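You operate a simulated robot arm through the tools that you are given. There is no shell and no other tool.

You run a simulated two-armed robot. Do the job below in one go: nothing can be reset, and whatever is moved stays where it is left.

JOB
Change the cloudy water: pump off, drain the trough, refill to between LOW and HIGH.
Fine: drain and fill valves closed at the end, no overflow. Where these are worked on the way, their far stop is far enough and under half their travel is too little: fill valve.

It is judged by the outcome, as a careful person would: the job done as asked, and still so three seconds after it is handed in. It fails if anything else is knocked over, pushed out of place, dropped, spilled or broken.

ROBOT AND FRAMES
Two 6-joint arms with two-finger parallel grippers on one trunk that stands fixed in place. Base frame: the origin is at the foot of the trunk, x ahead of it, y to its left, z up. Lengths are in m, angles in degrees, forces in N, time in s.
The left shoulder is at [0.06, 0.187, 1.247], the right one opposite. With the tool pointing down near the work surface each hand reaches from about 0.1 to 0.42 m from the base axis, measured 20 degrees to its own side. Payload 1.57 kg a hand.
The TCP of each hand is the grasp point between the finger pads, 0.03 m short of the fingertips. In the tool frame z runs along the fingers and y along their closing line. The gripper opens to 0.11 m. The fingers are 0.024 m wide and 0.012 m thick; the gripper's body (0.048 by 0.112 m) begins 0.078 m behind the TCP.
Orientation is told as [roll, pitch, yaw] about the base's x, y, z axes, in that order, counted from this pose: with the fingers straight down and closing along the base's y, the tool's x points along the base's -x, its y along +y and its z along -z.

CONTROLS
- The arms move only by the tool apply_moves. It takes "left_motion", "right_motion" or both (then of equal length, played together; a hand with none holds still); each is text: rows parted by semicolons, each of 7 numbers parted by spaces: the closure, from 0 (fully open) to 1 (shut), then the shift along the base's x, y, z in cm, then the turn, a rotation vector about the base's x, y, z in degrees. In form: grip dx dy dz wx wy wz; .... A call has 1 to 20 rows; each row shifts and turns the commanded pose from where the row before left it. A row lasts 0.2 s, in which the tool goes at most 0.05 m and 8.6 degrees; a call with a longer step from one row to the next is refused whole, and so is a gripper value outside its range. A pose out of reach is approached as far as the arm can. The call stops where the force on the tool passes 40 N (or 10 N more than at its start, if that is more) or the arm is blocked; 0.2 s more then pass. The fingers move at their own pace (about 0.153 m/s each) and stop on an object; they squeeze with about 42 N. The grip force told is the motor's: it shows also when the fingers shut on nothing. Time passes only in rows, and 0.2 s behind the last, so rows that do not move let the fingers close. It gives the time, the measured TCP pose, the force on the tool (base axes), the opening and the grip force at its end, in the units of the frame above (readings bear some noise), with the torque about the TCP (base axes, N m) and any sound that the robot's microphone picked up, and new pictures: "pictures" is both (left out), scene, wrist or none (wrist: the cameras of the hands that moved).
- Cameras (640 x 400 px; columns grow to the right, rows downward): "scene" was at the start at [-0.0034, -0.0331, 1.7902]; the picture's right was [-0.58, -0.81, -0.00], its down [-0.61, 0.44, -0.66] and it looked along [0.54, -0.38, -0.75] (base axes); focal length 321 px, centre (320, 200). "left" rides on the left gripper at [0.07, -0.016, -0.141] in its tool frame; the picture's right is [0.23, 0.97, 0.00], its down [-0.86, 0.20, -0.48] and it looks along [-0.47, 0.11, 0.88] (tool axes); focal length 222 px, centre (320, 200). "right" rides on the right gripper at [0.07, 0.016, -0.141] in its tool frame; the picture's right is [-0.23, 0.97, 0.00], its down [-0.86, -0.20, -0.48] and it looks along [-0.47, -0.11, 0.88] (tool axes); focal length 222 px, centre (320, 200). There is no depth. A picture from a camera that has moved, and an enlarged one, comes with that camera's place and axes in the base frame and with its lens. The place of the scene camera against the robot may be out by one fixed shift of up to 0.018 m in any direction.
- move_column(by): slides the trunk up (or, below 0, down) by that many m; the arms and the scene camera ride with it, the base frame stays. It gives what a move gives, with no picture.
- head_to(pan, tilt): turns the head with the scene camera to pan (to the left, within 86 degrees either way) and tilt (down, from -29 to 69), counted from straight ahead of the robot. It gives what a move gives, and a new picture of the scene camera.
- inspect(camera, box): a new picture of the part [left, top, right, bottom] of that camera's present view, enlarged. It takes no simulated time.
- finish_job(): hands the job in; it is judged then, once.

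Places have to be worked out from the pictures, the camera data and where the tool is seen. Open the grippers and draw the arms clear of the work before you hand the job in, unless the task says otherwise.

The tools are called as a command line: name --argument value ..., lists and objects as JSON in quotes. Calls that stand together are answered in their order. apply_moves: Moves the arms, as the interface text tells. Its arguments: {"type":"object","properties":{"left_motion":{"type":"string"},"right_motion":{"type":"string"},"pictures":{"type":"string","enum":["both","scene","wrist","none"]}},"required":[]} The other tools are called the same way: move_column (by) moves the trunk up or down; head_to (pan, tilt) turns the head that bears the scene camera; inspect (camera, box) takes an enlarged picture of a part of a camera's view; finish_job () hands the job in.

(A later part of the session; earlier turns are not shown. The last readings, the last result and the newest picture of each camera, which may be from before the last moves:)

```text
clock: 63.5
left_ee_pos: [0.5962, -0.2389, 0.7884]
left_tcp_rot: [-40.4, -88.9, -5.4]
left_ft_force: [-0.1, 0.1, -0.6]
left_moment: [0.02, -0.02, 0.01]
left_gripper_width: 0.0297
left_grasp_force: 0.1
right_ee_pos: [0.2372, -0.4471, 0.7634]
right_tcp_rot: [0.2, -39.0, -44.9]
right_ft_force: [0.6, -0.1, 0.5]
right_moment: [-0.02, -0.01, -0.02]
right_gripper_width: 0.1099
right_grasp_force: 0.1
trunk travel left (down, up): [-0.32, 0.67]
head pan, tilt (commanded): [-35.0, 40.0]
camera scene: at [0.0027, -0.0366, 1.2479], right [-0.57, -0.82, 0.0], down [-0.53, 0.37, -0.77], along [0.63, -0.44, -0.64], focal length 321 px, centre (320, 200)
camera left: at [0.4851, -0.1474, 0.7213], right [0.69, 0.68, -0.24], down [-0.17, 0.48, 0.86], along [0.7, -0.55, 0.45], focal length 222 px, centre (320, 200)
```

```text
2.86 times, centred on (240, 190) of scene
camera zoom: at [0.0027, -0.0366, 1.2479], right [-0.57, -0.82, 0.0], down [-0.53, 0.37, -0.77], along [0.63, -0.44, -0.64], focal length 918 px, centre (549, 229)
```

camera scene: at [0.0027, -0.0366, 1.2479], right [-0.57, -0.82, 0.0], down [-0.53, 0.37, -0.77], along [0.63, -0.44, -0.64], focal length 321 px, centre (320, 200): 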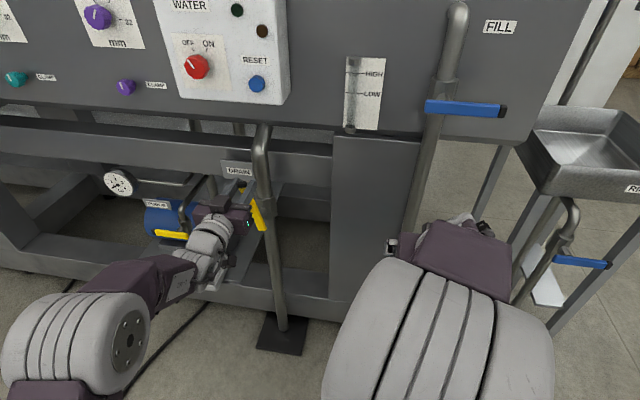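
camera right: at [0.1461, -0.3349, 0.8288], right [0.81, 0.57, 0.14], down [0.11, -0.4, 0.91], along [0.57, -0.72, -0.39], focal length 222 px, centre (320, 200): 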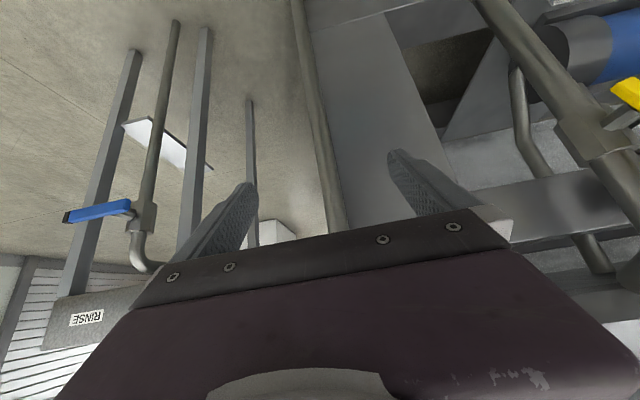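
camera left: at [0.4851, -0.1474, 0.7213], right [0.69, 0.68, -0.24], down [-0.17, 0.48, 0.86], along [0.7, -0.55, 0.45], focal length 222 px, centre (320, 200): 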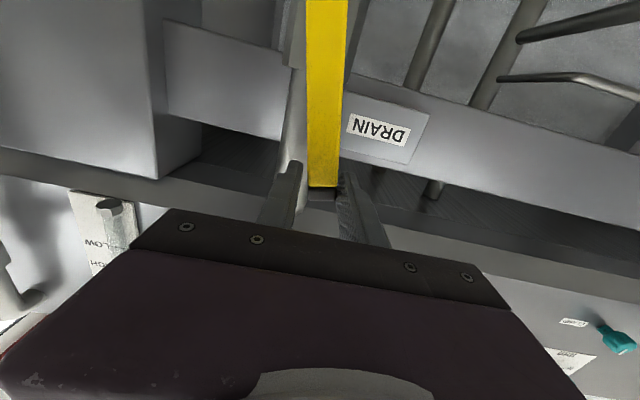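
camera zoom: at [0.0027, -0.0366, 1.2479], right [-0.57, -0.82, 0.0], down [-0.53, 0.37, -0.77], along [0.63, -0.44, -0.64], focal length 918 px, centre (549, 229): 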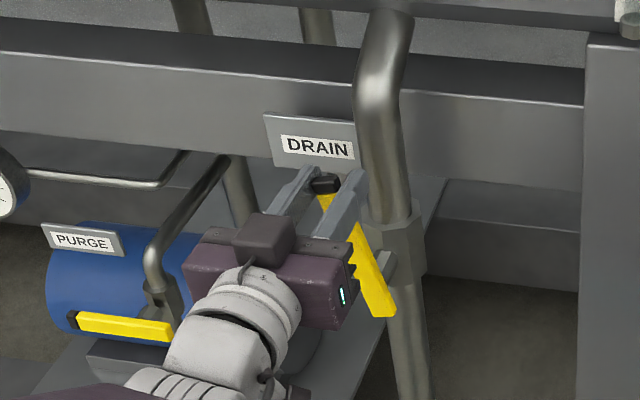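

The trough is empty. I'll now swing the drain lever back down along the arc while rolling the hand with it, the first part first.

apply_moves --left_motion "0.73 1.0 1.0 -0.76 -6.01 6.01 0; 0.73 0.87 0.87 -0.91 -6.01 6.01 0; 0.73 0.77 0.77 -1.07 -6.01 6.01 0; 0.73 0.64 0.64 -1.19 -6.01 6.01 0; 0.73 0.52 0.52 -1.29 -6.01 6.01 0; 0.73 0.37 0.37 -1.37 -6.01 6.01 0" --pictures "both"

```text
clock: 64.9
left_ee_pos: [0.6379, -0.1968, 0.7201]
left_tcp_rot: [-89.4, -38.0, 43.9]
left_ft_force: [-0.7, 0.3, 1.3]
left_moment: [-0.05, 0.01, 0.0]
left_gripper_width: 0.0312
left_grasp_force: 1.0
right_ee_pos: [0.237, -0.4465, 0.7639]
right_tcp_rot: [0.1, -39.0, -44.9]
right_ft_force: [-0.9, -0.5, 0.2]
right_moment: [-0.03, -0.01, 0.01]
right_gripper_width: 0.1103
right_grasp_force: 0.1
trunk travel left (down, up): [-0.32, 0.67]
head pan, tilt (commanded): [-35.0, 40.0]
camera scene: at [0.0026, -0.0364, 1.248], right [-0.57, -0.82, 0.0], down [-0.53, 0.37, -0.77], along [0.63, -0.44, -0.64], focal length 321 px, centre (320, 200)
camera left: at [0.4935, -0.1405, 0.6926], right [0.3, 0.3, -0.91], down [0.24, 0.9, 0.37], along [0.93, -0.32, 0.19], focal length 222 px, centre (320, 200)
```

scene: 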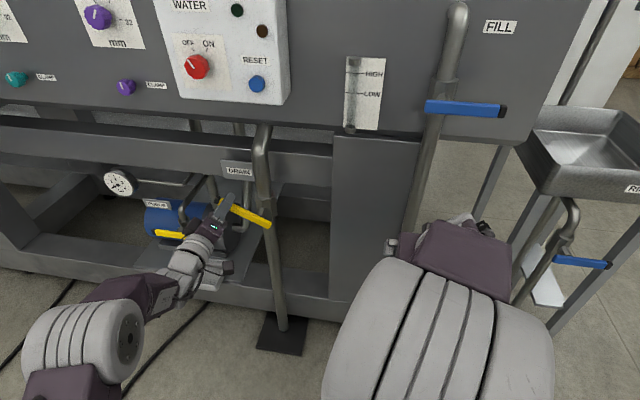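
left: 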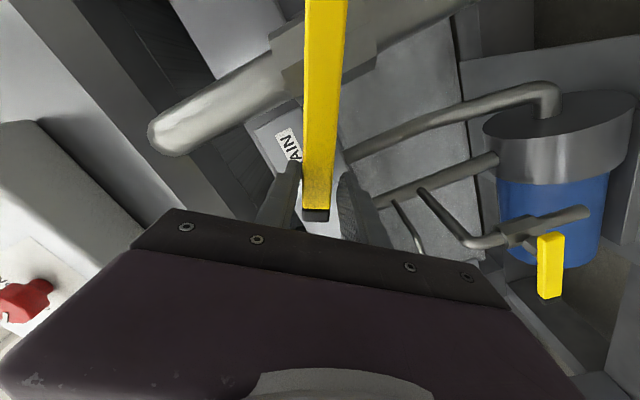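

The lever follows down with low force. I'll complete the close with a slight over-travel to seat it on its stop.

apply_moves --left_motion "0.73 0.23 0.23 -1.42 -6.01 6.01 0; 0.73 0.09 0.09 -1.42 -6.01 6.01 0; 0.73 -0.05 -0.05 -1.2 -6.01 6.01 0; 0.73 0 0 -0.7 -6.01 6.01 0; 0.73 0 0 0 0 0 0" --pictures "both"

inspect --camera "scene" --box '[160, 150, 320, 260]'

```text
clock: 66.1
left_ee_pos: [0.6412, -0.1944, 0.6745]
left_tcp_rot: [-90.1, -4.1, 44.3]
left_ft_force: [-0.2, -2.3, 4.7]
left_moment: [0.01, 0.05, -0.02]
left_gripper_width: 0.0343
left_grasp_force: 2.3
right_ee_pos: [0.2371, -0.4467, 0.7625]
right_tcp_rot: [0.2, -39.1, -44.9]
right_ft_force: [0.3, -1.2, -0.7]
right_moment: [0.02, -0.01, -0.02]
right_gripper_width: 0.11
right_grasp_force: 0.1
trunk travel left (down, up): [-0.32, 0.67]
head pan, tilt (commanded): [-35.0, 40.0]
camera scene: at [0.0019, -0.0366, 1.248], right [-0.57, -0.82, 0.0], down [-0.53, 0.37, -0.77], along [0.63, -0.44, -0.64], focal length 321 px, centre (320, 200)
camera left: at [0.4925, -0.1419, 0.6863], right [-0.11, -0.11, -0.99], down [0.29, 0.95, -0.14], along [0.95, -0.3, -0.07], focal length 222 px, centre (320, 200)
```

scene: 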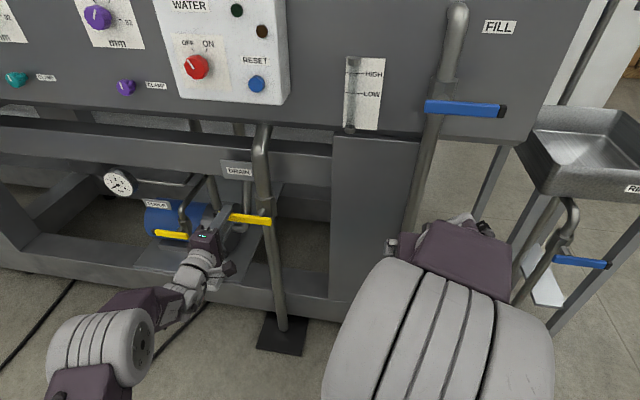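
left: 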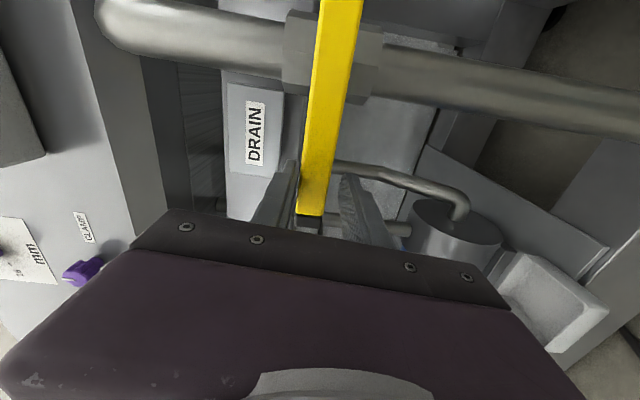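

```text
3.64 times, centred on (240, 205) of scene
camera zoom: at [0.0019, -0.0366, 1.248], right [-0.57, -0.82, 0.0], down [-0.53, 0.37, -0.77], along [0.63, -0.44, -0.64], focal length 1168 px, centre (611, 182)
```

zoom: 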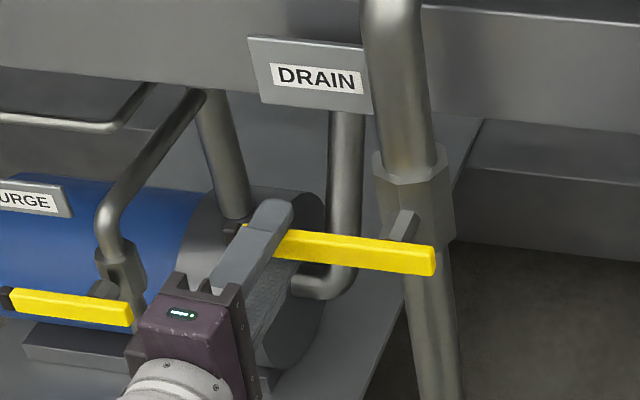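

Contact with the stop is starting (+4.7 N). I'll press 4 mm more to seat it, relax, open the gap and withdraw straight back.

apply_moves --left_motion "0.73 0 0 -0.4 0 0 0; 0.73 0 0 0 0 0 0; 0.73 0 0 0.9 0 0 0; 0.5 0 0 0 0 0 0; 0.5 -1 1 0 0 0 0; 0.5 -2 2 0 0 0 0; 0.5 -2.5 2.5 0 0 0 0; 0.5 -2.5 2.5 0 0 0 0" --pictures "both"

inspect --camera "scene" --box '[160, 150, 320, 260]'

inspect --camera "scene" --box '[320, 40, 420, 140]'

```text
clock: 67.9
left_ee_pos: [0.5609, -0.1132, 0.6791]
left_tcp_rot: [-89.8, -4.2, 44.2]
left_ft_force: [-1.1, 0.7, 0.5]
left_moment: [0.0, -0.01, -0.02]
left_gripper_width: 0.0551
left_grasp_force: 0.1
right_ee_pos: [0.2364, -0.4454, 0.7629]
right_tcp_rot: [0.2, -39.1, -44.9]
right_ft_force: [-0.3, -0.3, 0.3]
right_moment: [-0.01, -0.01, 0.0]
right_gripper_width: 0.11
right_grasp_force: 0.0
trunk travel left (down, up): [-0.32, 0.67]
head pan, tilt (commanded): [-35.0, 40.0]
camera scene: at [0.0025, -0.0362, 1.2479], right [-0.57, -0.82, 0.0], down [-0.53, 0.37, -0.77], along [0.63, -0.44, -0.64], focal length 321 px, centre (320, 200)
camera left: at [0.4122, -0.0605, 0.6913], right [-0.11, -0.11, -0.99], down [0.29, 0.95, -0.14], along [0.95, -0.3, -0.08], focal length 222 px, centre (320, 200)
```

scene: 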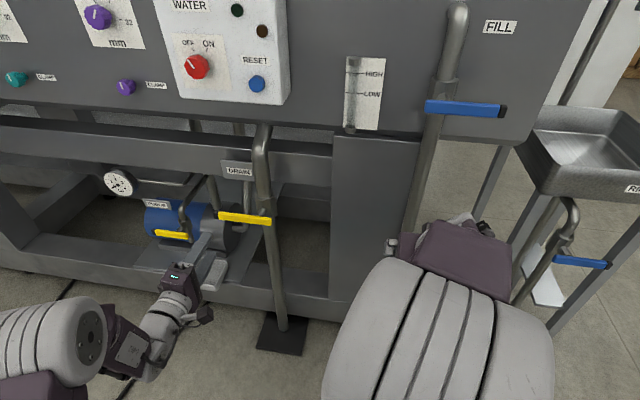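
left: 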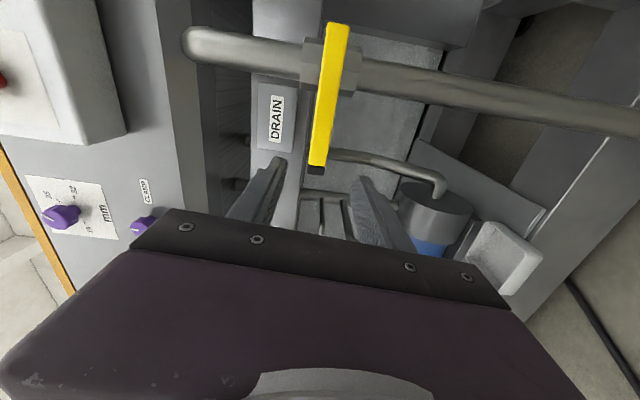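

```text
3.64 times, centred on (240, 205) of scene
camera zoom: at [0.0025, -0.0362, 1.2479], right [-0.57, -0.82, 0.0], down [-0.53, 0.37, -0.77], along [0.63, -0.44, -0.64], focal length 1168 px, centre (611, 182)
```

zoom: 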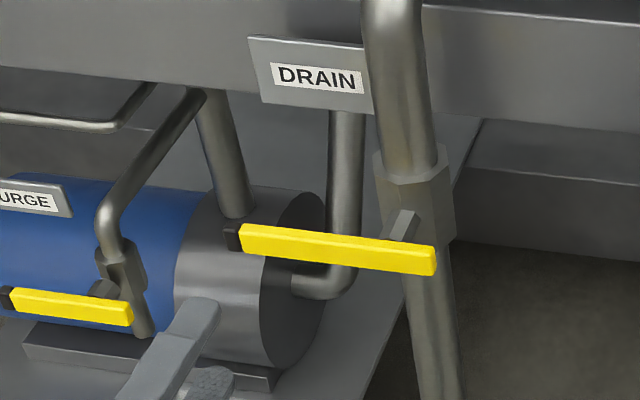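

```text
4.00 times, centred on (370, 90) of scene
camera zoom: at [0.0025, -0.0362, 1.2479], right [-0.57, -0.82, 0.0], down [-0.53, 0.37, -0.77], along [0.63, -0.44, -0.64], focal length 1285 px, centre (120, 640)
```

zoom: 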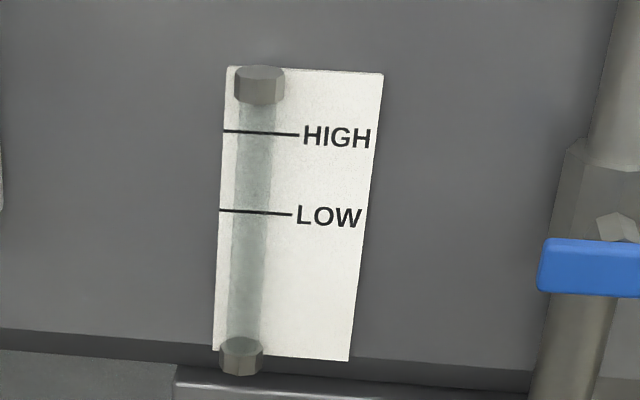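

The drain lever is back on its closed stop and the gauge is empty. Next I'll raise the trunk so the right arm can work the FILL lever (about z=1.01) from a higher shoulder.

move_column --by 0.3

move_column --by 0.3

head_to --pan -55 --tilt 50

inspect --camera "right" --box '[0, 0, 640, 400]'

inspect --camera "left" --box '[0, 0, 640, 400]'

```text
clock: 70.9
left_ee_pos: [0.5623, -0.114, 0.9803]
left_tcp_rot: [-90.0, -4.3, 44.2]
left_ft_force: [0.2, -0.4, 0.9]
left_moment: [-0.01, 0.0, -0.05]
left_gripper_width: 0.055
left_grasp_force: 0.1
right_ee_pos: [0.238, -0.4464, 1.0629]
right_tcp_rot: [0.3, -38.9, -44.8]
right_ft_force: [0.5, 1.6, 0.4]
right_moment: [0.02, 0.0, -0.02]
right_gripper_width: 0.11
right_grasp_force: 0.0
trunk travel left (down, up): [-0.62, 0.37]
head pan, tilt (commanded): [-35.0, 40.0]
```

```text
clock: 73.9
left_ee_pos: [0.5612, -0.1126, 1.2793]
left_tcp_rot: [-89.9, -4.3, 44.2]
left_ft_force: [0.1, 0.2, 0.6]
left_moment: [0.01, 0.0, 0.0]
left_gripper_width: 0.0551
left_grasp_force: 0.1
right_ee_pos: [0.2374, -0.4458, 1.3622]
right_tcp_rot: [0.3, -39.0, -44.9]
right_ft_force: [1.0, 0.0, -0.1]
right_moment: [0.01, 0.02, 0.0]
right_gripper_width: 0.1099
right_grasp_force: 0.0
trunk travel left (down, up): [-0.92, 0.07]
head pan, tilt (commanded): [-35.0, 40.0]
```

```text
clock: 74.7
left_ee_pos: [0.5631, -0.1137, 1.2793]
left_tcp_rot: [-89.9, -4.2, 44.2]
left_ft_force: [-0.1, 0.4, 0.9]
left_moment: [0.03, 0.02, 0.02]
left_gripper_width: 0.0553
left_grasp_force: 0.0
right_ee_pos: [0.237, -0.4463, 1.3637]
right_tcp_rot: [0.2, -39.1, -44.8]
right_ft_force: [-0.7, 0.3, 0.6]
right_moment: [0.02, -0.01, -0.02]
right_gripper_width: 0.1101
right_grasp_force: 0.1
trunk travel left (down, up): [-0.92, 0.07]
head pan, tilt (commanded): [-55.0, 50.0]
camera scene: at [-0.0227, -0.0508, 1.8338], right [-0.82, -0.57, 0.0], down [-0.44, 0.63, -0.64], along [0.37, -0.53, -0.77], focal length 321 px, centre (320, 200)
```

scene: 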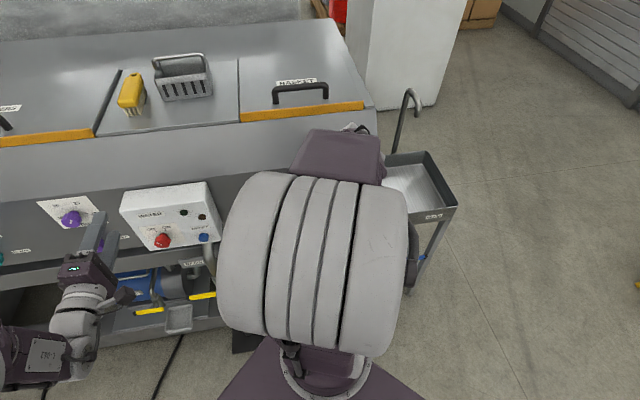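

```text
1.00 times, centred on (320, 200) of right (not enlarged: the box is as wide or as high as the picture)
camera zoom: at [0.1463, -0.3348, 1.429], right [0.81, 0.57, 0.15], down [0.12, -0.4, 0.91], along [0.57, -0.72, -0.39], focal length 222 px, centre (320, 200)
```

zoom: 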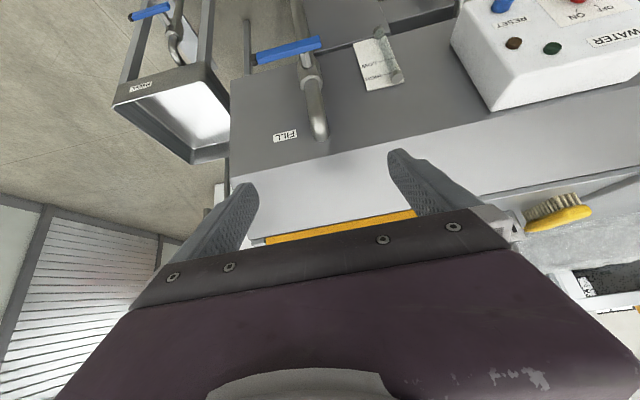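

```text
1.00 times, centred on (320, 200) of left (not enlarged: the box is as wide or as high as the picture)
camera zoom: at [0.4127, -0.061, 1.2913], right [-0.11, -0.11, -0.99], down [0.29, 0.95, -0.14], along [0.95, -0.3, -0.08], focal length 222 px, centre (320, 200)
```

zoom: 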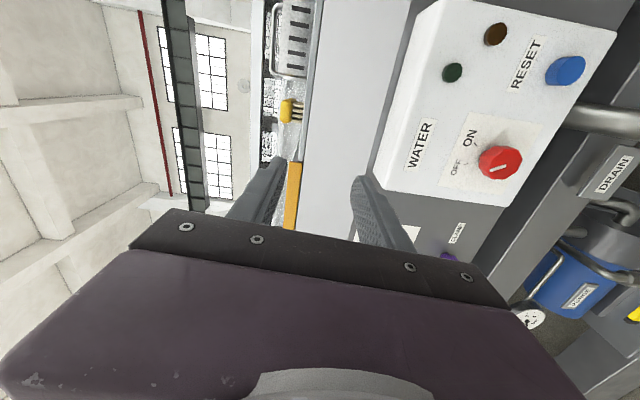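

The right camera confirms the FILL lever at about d=0.60, z=1.01, u from 0.12 to 0.244. I'll lower the right hand in stages, pitching it up and keeping it well in front of the lever.

apply_moves --right_motion "0 -0.6 -0.47 -3.5 -3.5 -3.5 0; 0 -0.6 -0.47 -3.5 -3.5 -3.5 0; 0 -0.6 -0.47 -3.5 -3.5 -3.5 0; 0 -0.6 -0.47 -3.5 -3.5 -3.5 0; 0 -0.6 -0.47 -3.5 -3.5 -3.5 0" --pictures "both"

```text
clock: 75.9
left_ee_pos: [0.561, -0.1134, 1.2797]
left_tcp_rot: [-90.0, -4.2, 44.2]
left_ft_force: [-0.4, 0.8, 0.2]
left_moment: [-0.02, -0.03, -0.01]
left_gripper_width: 0.0551
left_grasp_force: 0.1
right_ee_pos: [0.2229, -0.5584, 1.2828]
right_tcp_rot: [1.6, -63.4, -46.0]
right_ft_force: [0.2, -0.3, 0.0]
right_moment: [0.01, -0.02, 0.0]
right_gripper_width: 0.11
right_grasp_force: 0.1
right hand out of reach, approached as far as the arm can: row 1, 2, 3, 4, 5
trunk travel left (down, up): [-0.92, 0.07]
head pan, tilt (commanded): [-55.0, 50.0]
camera scene: at [-0.0242, -0.05, 1.8338], right [-0.82, -0.57, 0.0], down [-0.44, 0.63, -0.64], along [0.37, -0.53, -0.77], focal length 321 px, centre (320, 200)
camera right: at [0.1213, -0.4367, 1.2851], right [0.75, 0.62, 0.22], down [-0.18, -0.12, 0.98], along [0.63, -0.78, 0.02], focal length 222 px, centre (320, 200)
```

scene: 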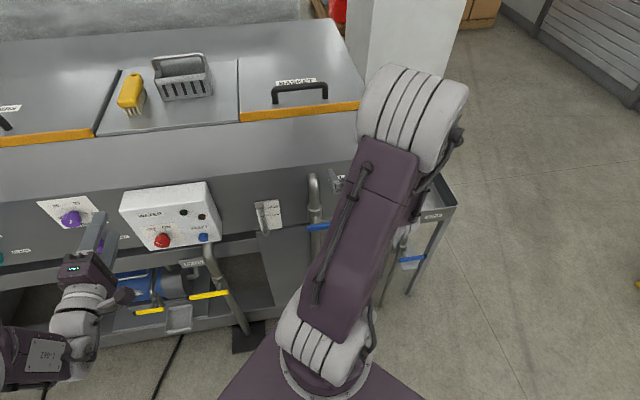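
right: 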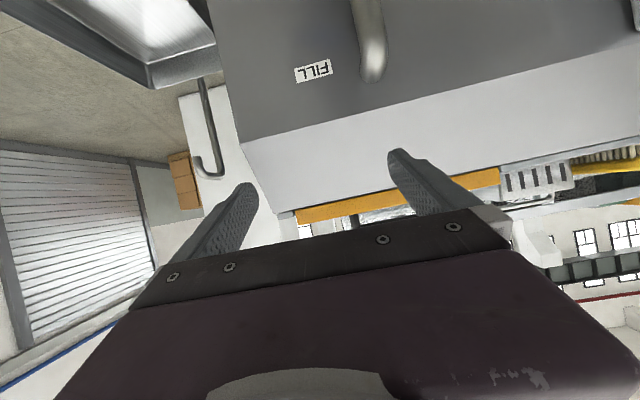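

The arm wants more distance from its shoulder, and it sits at u=0.237, d=0.552, z=1.283. I'll lower it while drawing back from the counter, which lengthens the reach.

apply_moves --right_motion "0 -1.4 1.4 -3.5 0 0 0; 0 -1.4 1.4 -3.5 0 0 0; 0 -1.4 1.4 -3.5 0 0 0" --pictures "wrist"

```text
clock: 76.7
left_ee_pos: [0.562, -0.1126, 1.2804]
left_tcp_rot: [-90.0, -4.3, 44.3]
left_ft_force: [0.0, -0.8, 0.0]
left_moment: [-0.03, -0.01, 0.0]
left_gripper_width: 0.0549
left_grasp_force: 0.1
right_ee_pos: [0.178, -0.5568, 1.282]
right_tcp_rot: [0.7, -63.6, -45.3]
right_ft_force: [-0.2, -0.3, -0.2]
right_moment: [-0.02, 0.03, -0.03]
right_gripper_width: 0.11
right_grasp_force: 0.0
right hand out of reach, approached as far as the arm can: row 1, 2, 3
trunk travel left (down, up): [-0.92, 0.07]
head pan, tilt (commanded): [-55.0, 50.0]
camera right: at [0.077, -0.4349, 1.2827], right [0.76, 0.62, 0.21], down [-0.18, -0.11, 0.98], along [0.63, -0.78, 0.03], focal length 222 px, centre (320, 200)
```

right: 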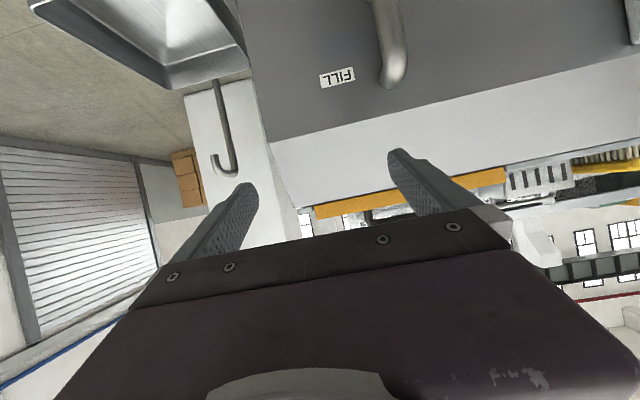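

It's stuck against a too-close limit at shoulder height. I'll try the other side: raise the hand well above the shoulder, level it there, and later bring the trunk down.

apply_moves --right_motion "0 0 0 3.5 0 0 0; 0 0 0 3.5 0 0 0; 0 0 0.8 3.5 -2.8 -2.8 0; 0 0 0.8 3.5 -2.8 -2.8 0; 0 0 0.8 3.5 -2.8 -2.8 0; 0 0 0.8 3.5 -2.8 -2.8 0; 0 0 0.8 2 -2.8 -2.8 0; 0 0 0.8 2 -2.8 -2.8 0" --pictures "both"

```text
clock: 78.5
left_ee_pos: [0.5617, -0.1127, 1.2809]
left_tcp_rot: [-89.9, -4.2, 44.2]
left_ft_force: [-0.8, -0.2, 0.2]
left_moment: [0.0, 0.0, 0.01]
left_gripper_width: 0.0549
left_grasp_force: 0.2
right_ee_pos: [0.1805, -0.5116, 1.5318]
right_tcp_rot: [0.5, -87.5, -45.3]
right_ft_force: [-0.2, -0.5, 0.3]
right_moment: [0.02, -0.02, 0.0]
right_gripper_width: 0.1101
right_grasp_force: 0.0
right hand out of reach, approached as far as the arm can: row 8
trunk travel left (down, up): [-0.92, 0.07]
head pan, tilt (commanded): [-55.0, 50.0]
camera scene: at [-0.0227, -0.0501, 1.8338], right [-0.82, -0.57, 0.0], down [-0.44, 0.63, -0.64], along [0.37, -0.53, -0.77], focal length 321 px, centre (320, 200)
camera right: at [0.088, -0.397, 1.4685], right [0.69, 0.69, 0.23], down [-0.45, 0.17, 0.87], along [0.56, -0.71, 0.43], focal length 222 px, centre (320, 200)
```

scene: 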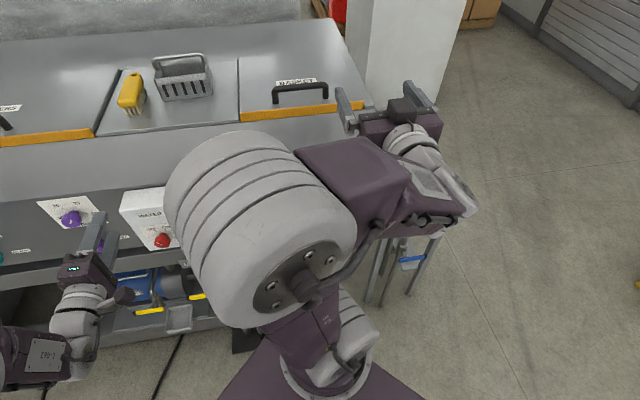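
right: 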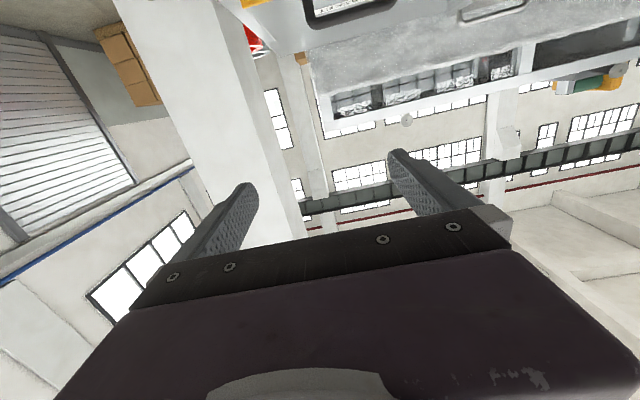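

The right tool is now level above the shoulder at u=0.234, d=0.489, in line with the FILL lever. I'll lower the trunk 0.52 m in two steps to bring it to lever height.

move_column --by -0.3

move_column --by -0.22

head_to --pan -50 --tilt 40

inspect --camera "right" --box '[0, 0, 640, 400]'

inspect --camera "left" --box '[0, 0, 640, 400]'

```text
clock: 81.5
left_ee_pos: [0.5623, -0.1132, 0.9797]
left_tcp_rot: [-89.9, -4.3, 44.2]
left_ft_force: [-0.4, 0.4, 0.2]
left_moment: [-0.03, -0.02, -0.03]
left_gripper_width: 0.055
left_grasp_force: 0.1
right_ee_pos: [0.1798, -0.5108, 1.2312]
right_tcp_rot: [-0.3, -87.4, -44.4]
right_ft_force: [-1.2, -0.1, 0.5]
right_moment: [0.03, -0.02, 0.03]
right_gripper_width: 0.11
right_grasp_force: 0.0
trunk travel left (down, up): [-0.62, 0.37]
head pan, tilt (commanded): [-55.0, 50.0]
```

```text
clock: 83.9
left_ee_pos: [0.5612, -0.1127, 0.7589]
left_tcp_rot: [-90.0, -4.2, 44.3]
left_ft_force: [0.7, 0.7, 0.7]
left_moment: [0.0, -0.02, 0.0]
left_gripper_width: 0.0549
left_grasp_force: 0.0
right_ee_pos: [0.1806, -0.51, 1.0123]
right_tcp_rot: [-0.2, -87.5, -44.4]
right_ft_force: [0.6, -0.7, -0.5]
right_moment: [0.0, 0.0, -0.04]
right_gripper_width: 0.1099
right_grasp_force: 0.0
trunk travel left (down, up): [-0.4, 0.59]
head pan, tilt (commanded): [-55.0, 50.0]
```

```text
clock: 84.6
left_ee_pos: [0.5607, -0.1129, 0.7598]
left_tcp_rot: [-89.9, -4.1, 44.2]
left_ft_force: [-0.2, -0.8, -0.6]
left_moment: [0.01, 0.01, -0.01]
left_gripper_width: 0.0548
left_grasp_force: 0.0
right_ee_pos: [0.1796, -0.5108, 1.0112]
right_tcp_rot: [-0.4, -87.5, -44.5]
right_ft_force: [-0.2, 0.3, -0.6]
right_moment: [0.02, 0.02, -0.01]
right_gripper_width: 0.1102
right_grasp_force: 0.1
trunk travel left (down, up): [-0.4, 0.59]
head pan, tilt (commanded): [-50.0, 40.0]
camera scene: at [-0.0123, -0.0529, 1.3279], right [-0.77, -0.64, 0.0], down [-0.41, 0.49, -0.77], along [0.49, -0.59, -0.64], focal length 321 px, centre (320, 200)
```

scene: 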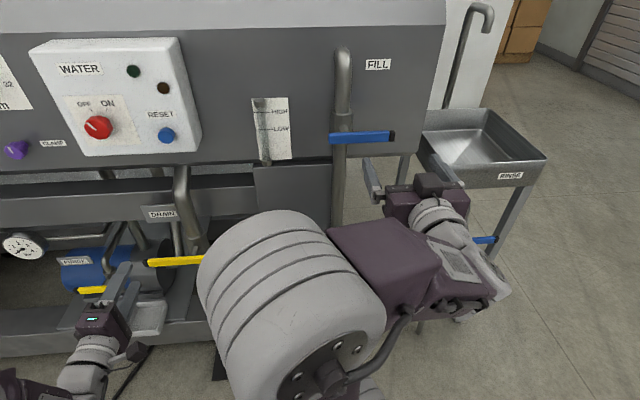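

```text
1.00 times, centred on (320, 200) of right (not enlarged: the box is as wide or as high as the picture)
camera zoom: at [0.0878, -0.3977, 0.9482], right [0.69, 0.69, 0.23], down [-0.45, 0.17, 0.88], along [0.56, -0.71, 0.43], focal length 222 px, centre (320, 200)
```

zoom: 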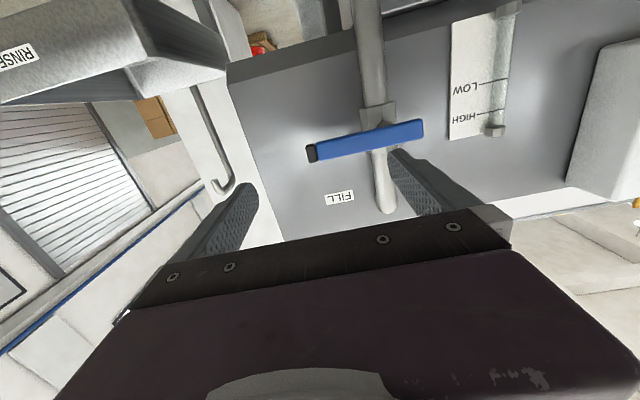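

```text
1.00 times, centred on (320, 200) of left (not enlarged: the box is as wide or as high as the picture)
camera zoom: at [0.4127, -0.061, 0.7713], right [-0.11, -0.11, -0.99], down [0.29, 0.95, -0.14], along [0.95, -0.3, -0.08], focal length 222 px, centre (320, 200)
```

zoom: 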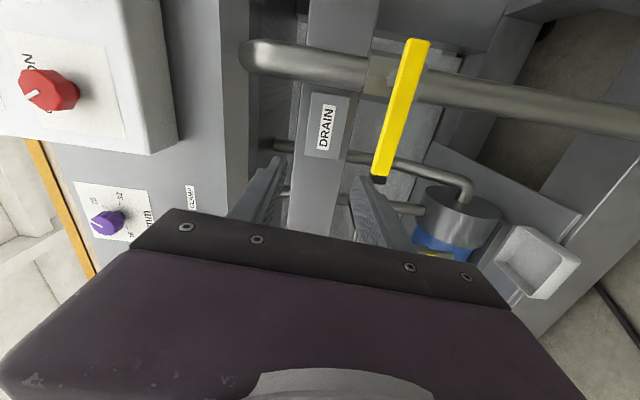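

Both cameras now see the FILL lever and the gauge. The lever runs from u≈0.117 (pivot about 0.15) to 0.246 at z≈1.010. I'll make a fist, slide it in just beneath the lever tip and nudge upward to find the opening direction.

apply_moves --right_motion "1 0 0 -1.45 0 0 0; 1 0 0 -1.45 0 0 0; 1 1.7 -1.7 0 0 0 0; 1 1.7 -1.7 0 0 0 0; 1 1.7 -1.7 0 0 0 0; 1 1.7 -1.7 0 0 0 0; 1 0 0 0 0 0 0" --pictures "both"

inspect --camera "scene" --box '[240, 80, 440, 205]'

```text
clock: 85.9
left_ee_pos: [0.5601, -0.1118, 0.7594]
left_tcp_rot: [-90.0, -4.2, 44.2]
left_ft_force: [-0.3, -0.2, -0.4]
left_moment: [0.02, 0.03, 0.04]
left_gripper_width: 0.0548
left_grasp_force: 0.0
right_ee_pos: [0.2275, -0.5755, 0.9943]
right_tcp_rot: [0.9, -87.4, -45.6]
right_ft_force: [-9.0, 12.3, 1.7]
right_moment: [-0.09, -0.22, 0.04]
right_gripper_width: 0.0
right_grasp_force: 21.3
right hand out of reach, approached as far as the arm can: row 1, 2
trunk travel left (down, up): [-0.4, 0.59]
head pan, tilt (commanded): [-50.0, 40.0]
stopped in row 6 (right hand): the force on the tool passed its limit at 79 N (the readings are from after the stop); the commanded pose is now the measured one
camera scene: at [-0.0141, -0.0506, 1.3281], right [-0.77, -0.64, 0.0], down [-0.41, 0.49, -0.77], along [0.49, -0.59, -0.64], focal length 321 px, centre (320, 200)
camera right: at [0.136, -0.4632, 0.9311], right [0.69, 0.68, 0.23], down [-0.45, 0.17, 0.88], along [0.56, -0.71, 0.43], focal length 222 px, centre (320, 200)
```

scene: 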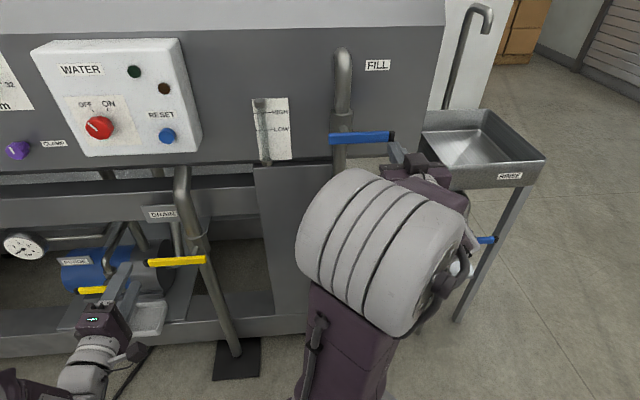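
right: 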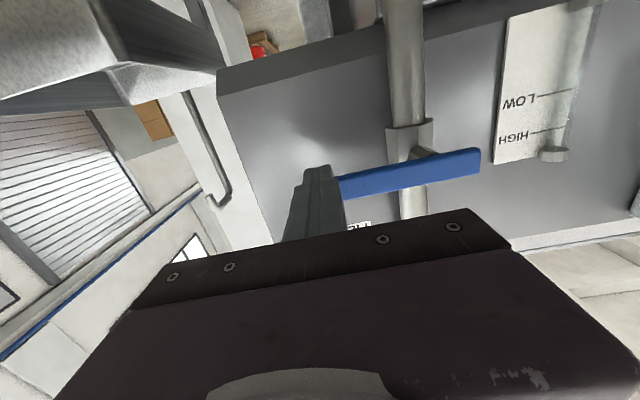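

```text
3.20 times, centred on (340, 142) of scene
camera zoom: at [-0.0141, -0.0506, 1.3281], right [-0.77, -0.64, 0.0], down [-0.41, 0.49, -0.77], along [0.49, -0.59, -0.64], focal length 1028 px, centre (256, 384)
```

zoom: 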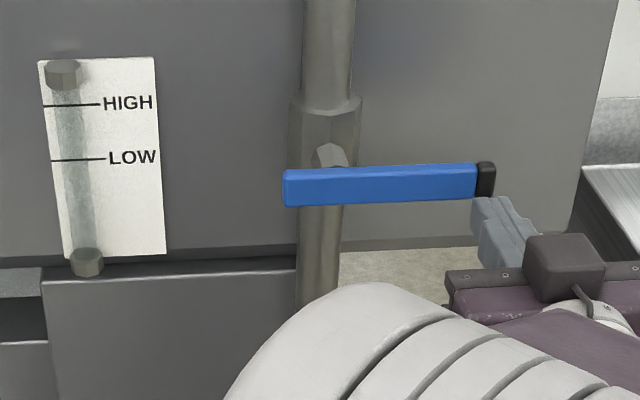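

The first downward step was out of reach, so the fist met the lever's end face; the call stopped and the lever looks unmoved. I'll back off and use the trunk for the height instead.

apply_moves --right_motion "1 -1.4 1.4 0 0 0 0; 1 -1.4 1.4 0 0 0 0; 1 0 0 0 0 0 0" --pictures "none"

move_column --by -0.02

inspect --camera "right" --box '[240, 80, 560, 280]'

inspect --camera "scene" --box '[240, 80, 440, 205]'

```text
clock: 86.7
left_ee_pos: [0.5595, -0.1141, 0.7587]
left_tcp_rot: [-89.9, -4.1, 44.3]
left_ft_force: [-0.2, -1.5, -0.2]
left_moment: [-0.02, -0.04, -0.02]
left_gripper_width: 0.0552
left_grasp_force: 0.0
right_ee_pos: [0.2018, -0.5501, 0.992]
right_tcp_rot: [1.0, -87.3, -45.8]
right_ft_force: [-1.3, -0.6, -0.2]
right_moment: [0.0, 0.0, 0.01]
right_gripper_width: 0.0
right_grasp_force: 21.4
trunk travel left (down, up): [-0.4, 0.59]
head pan, tilt (commanded): [-50.0, 40.0]
```

```text
clock: 87.4
left_ee_pos: [0.5607, -0.1136, 0.74]
left_tcp_rot: [-89.9, -4.1, 44.2]
left_ft_force: [-0.1, 0.0, 1.6]
left_moment: [-0.01, 0.01, -0.01]
left_gripper_width: 0.0551
left_grasp_force: 0.0
right_ee_pos: [0.2014, -0.5501, 0.9724]
right_tcp_rot: [0.7, -87.3, -45.4]
right_ft_force: [0.2, 0.9, 0.4]
right_moment: [-0.02, -0.01, -0.01]
right_gripper_width: 0.0
right_grasp_force: 21.2
trunk travel left (down, up): [-0.38, 0.61]
head pan, tilt (commanded): [-50.0, 40.0]
```

```text
2.00 times, centred on (400, 180) of right
camera zoom: at [0.1091, -0.4377, 0.9102], right [0.69, 0.68, 0.23], down [-0.45, 0.17, 0.88], along [0.56, -0.71, 0.42], focal length 444 px, centre (160, 240)
```

zoom: 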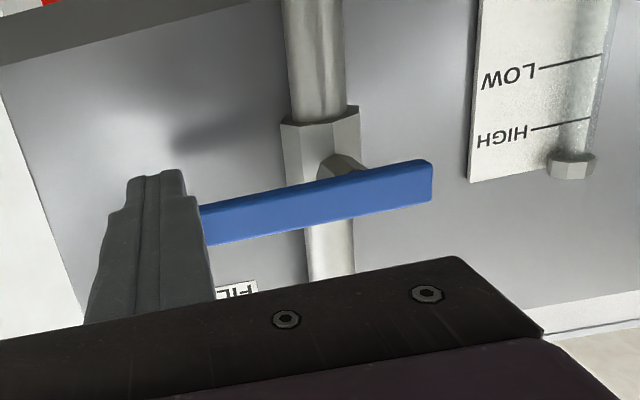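

```text
3.20 times, centred on (340, 142) of scene
camera zoom: at [-0.0125, -0.0528, 1.3079], right [-0.77, -0.64, 0.0], down [-0.41, 0.49, -0.77], along [0.49, -0.59, -0.64], focal length 1028 px, centre (256, 384)
```

zoom: 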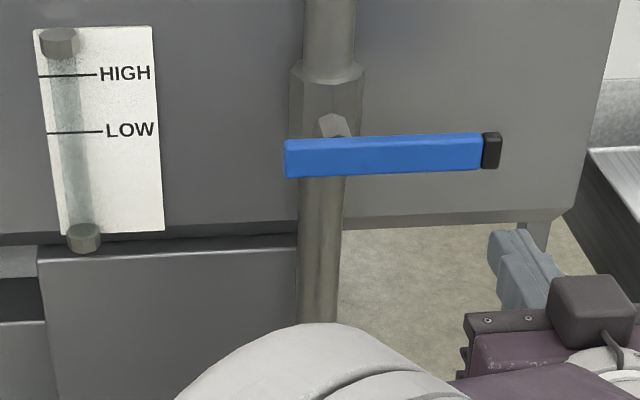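

The lever is intact and still closed. I'll slide the fist in under the tip (u≈0.228) with about 1.5 cm of vertical clearance, then raise gently.

apply_moves --right_motion "1 1.7 -0.83 0 0 0 0; 1 1.7 -0.83 0 0 0 0; 1 1.7 -0.83 0 0 0 0; 1 0 0 0 0 0 0" --pictures "both"

inspect --camera "scene" --box '[240, 80, 440, 205]'

```text
clock: 88.4
left_ee_pos: [0.5615, -0.1135, 0.7395]
left_tcp_rot: [-89.9, -4.2, 44.1]
left_ft_force: [-0.1, -0.5, -0.2]
left_moment: [0.01, 0.01, -0.01]
left_gripper_width: 0.0552
left_grasp_force: 0.1
right_ee_pos: [0.2521, -0.5757, 0.9727]
right_tcp_rot: [0.4, -87.4, -45.3]
right_ft_force: [0.0, 0.3, -0.3]
right_moment: [-0.02, -0.01, -0.01]
right_gripper_width: 0.0
right_grasp_force: 21.2
trunk travel left (down, up): [-0.38, 0.61]
head pan, tilt (commanded): [-50.0, 40.0]
camera scene: at [-0.0124, -0.0528, 1.3079], right [-0.77, -0.64, 0.0], down [-0.41, 0.49, -0.77], along [0.49, -0.59, -0.64], focal length 321 px, centre (320, 200)
camera right: at [0.1595, -0.4623, 0.9097], right [0.69, 0.68, 0.23], down [-0.45, 0.17, 0.88], along [0.56, -0.71, 0.42], focal length 222 px, centre (320, 200)
```

scene: 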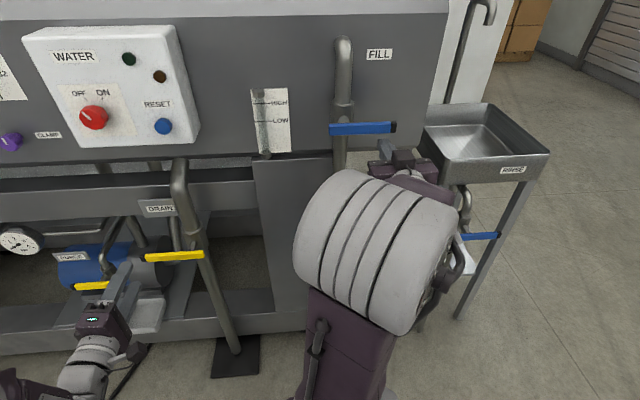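
right: 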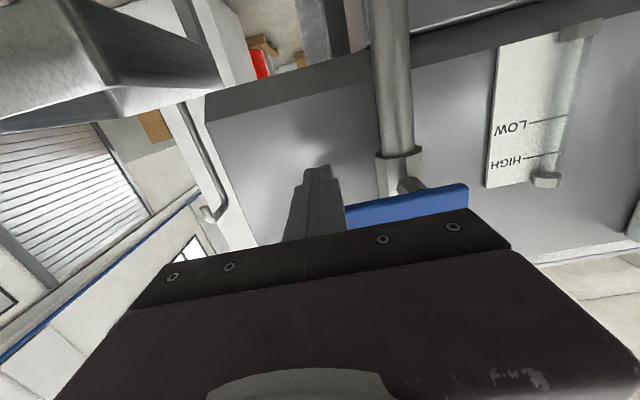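

```text
3.20 times, centred on (340, 142) of scene
camera zoom: at [-0.0124, -0.0528, 1.3079], right [-0.77, -0.64, 0.0], down [-0.41, 0.49, -0.77], along [0.49, -0.59, -0.64], focal length 1028 px, centre (256, 384)
```

zoom: 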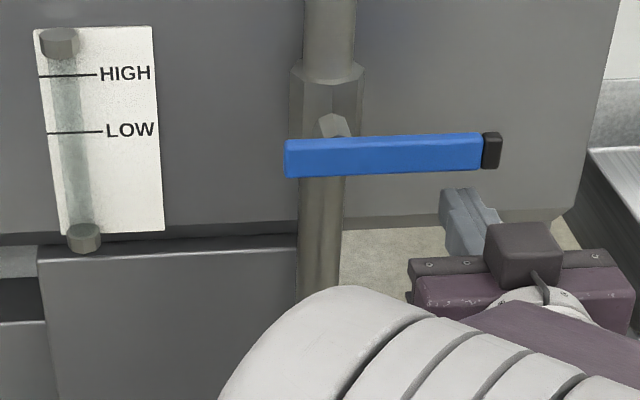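

The fist is beneath the lever near the tip. I'll raise it about 3 cm in small steps and check whether the lever yields.

apply_moves --right_motion "1 0 0 1 0 0 0; 1 0 0 1 0 0 0; 1 0 0 1 0 0 0; 1 0 0 0 0 0 0" --pictures "wrist"

inspect --camera "scene" --box '[240, 80, 440, 205]'

```text
clock: 89.4
left_ee_pos: [0.5616, -0.1159, 0.7395]
left_tcp_rot: [-89.9, -4.1, 44.2]
left_ft_force: [-0.8, -0.5, 0.7]
left_moment: [-0.03, 0.01, 0.01]
left_gripper_width: 0.0551
left_grasp_force: 0.0
right_ee_pos: [0.2525, -0.5759, 1.0023]
right_tcp_rot: [2.1, -87.3, -46.8]
right_ft_force: [-1.5, -1.9, -2.2]
right_moment: [0.05, 0.02, -0.02]
right_gripper_width: 0.0003
right_grasp_force: 21.5
trunk travel left (down, up): [-0.38, 0.61]
head pan, tilt (commanded): [-50.0, 40.0]
camera right: at [0.1597, -0.4627, 0.9395], right [0.69, 0.68, 0.23], down [-0.45, 0.17, 0.88], along [0.56, -0.71, 0.42], focal length 222 px, centre (320, 200)
```

right: 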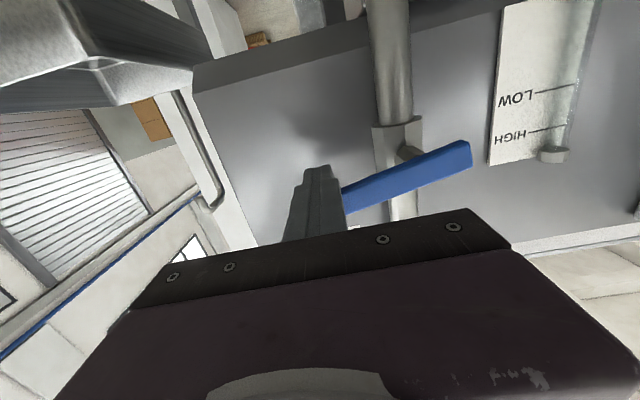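

```text
3.20 times, centred on (340, 142) of scene
camera zoom: at [-0.0125, -0.0537, 1.3079], right [-0.77, -0.64, 0.0], down [-0.41, 0.49, -0.77], along [0.49, -0.59, -0.64], focal length 1028 px, centre (256, 384)
```

zoom: 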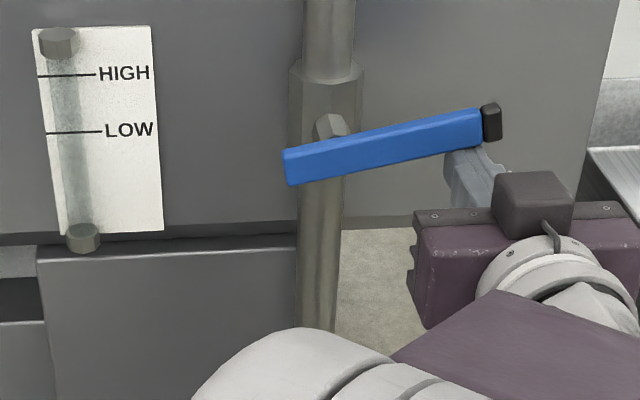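

The lever rises easily, so FILL opens upward too. I'll push it along its arc with the fist to about 80° and then check the gauge.

apply_moves --right_motion "1 0 0 1.37 0 0 0; 1 0.14 0.14 1.34 0 0 0; 1 0.31 0.31 1.29 0 0 0; 1 0.46 0.46 1.21 0 0 0; 1 0.6 0.6 1.06 0 0 0; 1 0.72 0.72 0.9 0 0 0; 1 0.83 0.83 0.71 0 0 0" --pictures "both"

inspect --camera "scene" --box '[240, 60, 440, 185]'

```text
clock: 91.0
left_ee_pos: [0.562, -0.114, 0.7399]
left_tcp_rot: [-89.9, -4.2, 44.2]
left_ft_force: [0.4, 0.5, 0.5]
left_moment: [-0.02, 0.0, -0.03]
left_gripper_width: 0.055
left_grasp_force: 0.2
right_ee_pos: [0.2841, -0.5464, 1.0841]
right_tcp_rot: [0.8, -87.2, -45.4]
right_ft_force: [-1.2, 0.0, -0.6]
right_moment: [0.02, 0.0, 0.02]
right_gripper_width: 0.0001
right_grasp_force: 21.4
trunk travel left (down, up): [-0.38, 0.61]
head pan, tilt (commanded): [-50.0, 40.0]
camera scene: at [-0.0125, -0.0531, 1.308], right [-0.77, -0.64, 0.0], down [-0.41, 0.49, -0.77], along [0.49, -0.59, -0.64], focal length 321 px, centre (320, 200)
camera right: at [0.1915, -0.4333, 1.0197], right [0.69, 0.68, 0.23], down [-0.45, 0.17, 0.88], along [0.56, -0.71, 0.42], focal length 222 px, centre (320, 200)
```

scene: 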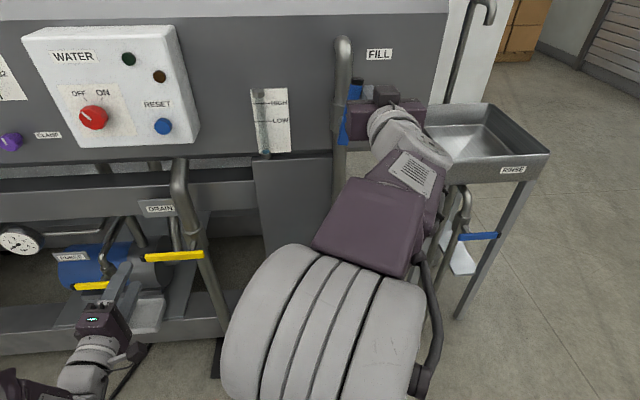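
right: 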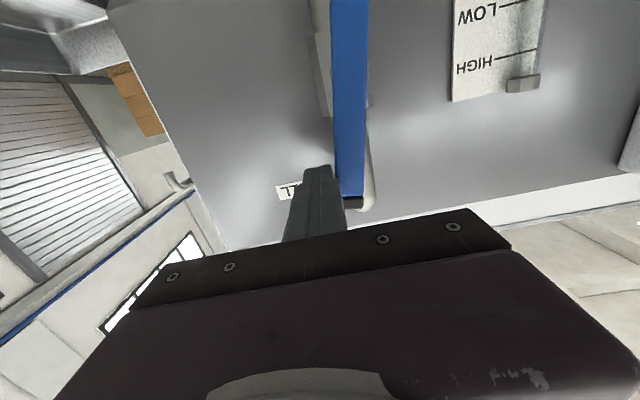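

```text
3.20 times, centred on (340, 122) of scene
camera zoom: at [-0.0125, -0.0531, 1.308], right [-0.77, -0.64, 0.0], down [-0.41, 0.49, -0.77], along [0.49, -0.59, -0.64], focal length 1028 px, centre (256, 448)
```

zoom: 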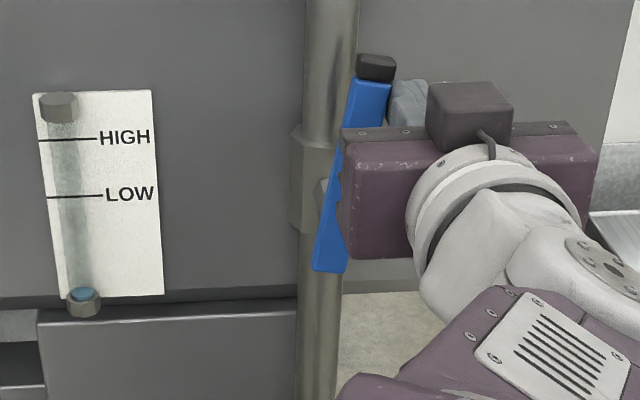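

Fresh water is showing at the foot of the gauge and the lever is near vertical. I'll nudge it to the far stop, then withdraw and move the fist round to the lever's left side, ready to close.

apply_moves --right_motion "1 0.7 0.7 0.4 0 0 0; 1 0.3 0.3 0.1 0 0 0; 1 -0.4 -0.4 0 0 0 0; 1 -1.7 1.7 0 0 0 0; 1 -1.7 1.7 0 0 0 0; 1 2.2 2.2 0 0 0 0; 1 2.6 2.6 0 0 0 0" --pictures "both"

inspect --camera "scene" --box '[240, 60, 440, 185]'

```text
clock: 92.5
left_ee_pos: [0.5591, -0.1151, 0.7426]
left_tcp_rot: [-90.0, -4.3, 44.2]
left_ft_force: [-0.3, -0.1, 0.8]
left_moment: [-0.03, 0.01, -0.06]
left_gripper_width: 0.0552
left_grasp_force: 0.0
right_ee_pos: [0.2993, -0.5412, 1.0756]
right_tcp_rot: [5.4, -87.2, -51.9]
right_ft_force: [-21.0, -11.6, 3.3]
right_moment: [-0.11, 0.24, -0.04]
right_gripper_width: 0.0
right_grasp_force: 21.6
right hand out of reach, approached as far as the arm can: row 1, 4, 5, 6, 7
trunk travel left (down, up): [-0.38, 0.61]
head pan, tilt (commanded): [-50.0, 40.0]
stopped in row 7 (right hand): the force on the tool passed its limit at 53 N (the readings are from after the stop); the commanded pose is now the measured one
camera scene: at [-0.0156, -0.0531, 1.308], right [-0.77, -0.64, 0.0], down [-0.41, 0.49, -0.77], along [0.49, -0.59, -0.64], focal length 321 px, centre (320, 200)
camera right: at [0.212, -0.4254, 1.0128], right [0.71, 0.66, 0.23], down [-0.45, 0.18, 0.88], along [0.54, -0.73, 0.42], focal length 222 px, centre (320, 200)
```

scene: 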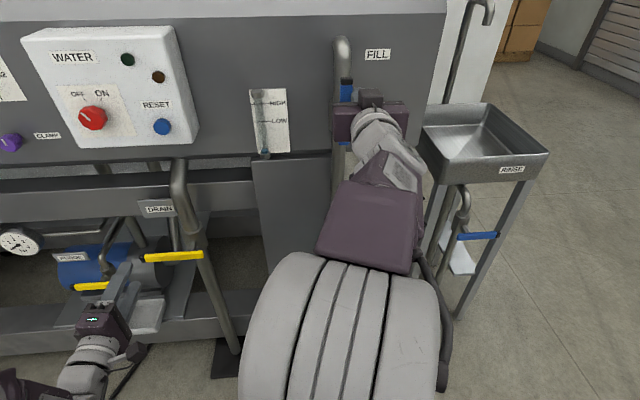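
right: 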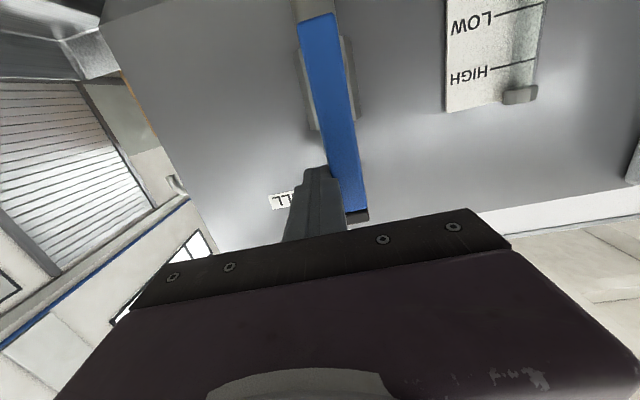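

```text
3.20 times, centred on (340, 122) of scene
camera zoom: at [-0.0156, -0.0531, 1.308], right [-0.77, -0.64, 0.0], down [-0.41, 0.49, -0.77], along [0.49, -0.59, -0.64], focal length 1028 px, centre (256, 448)
```

zoom: 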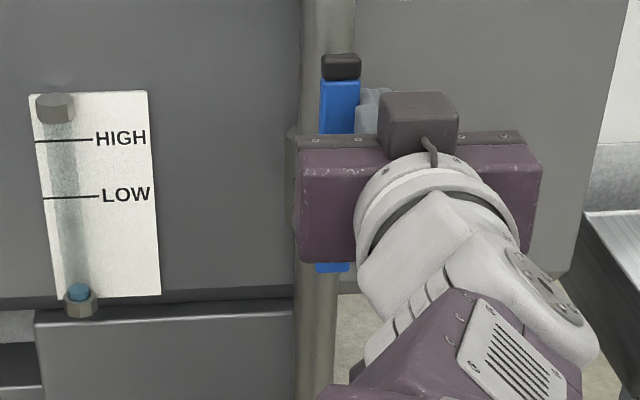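

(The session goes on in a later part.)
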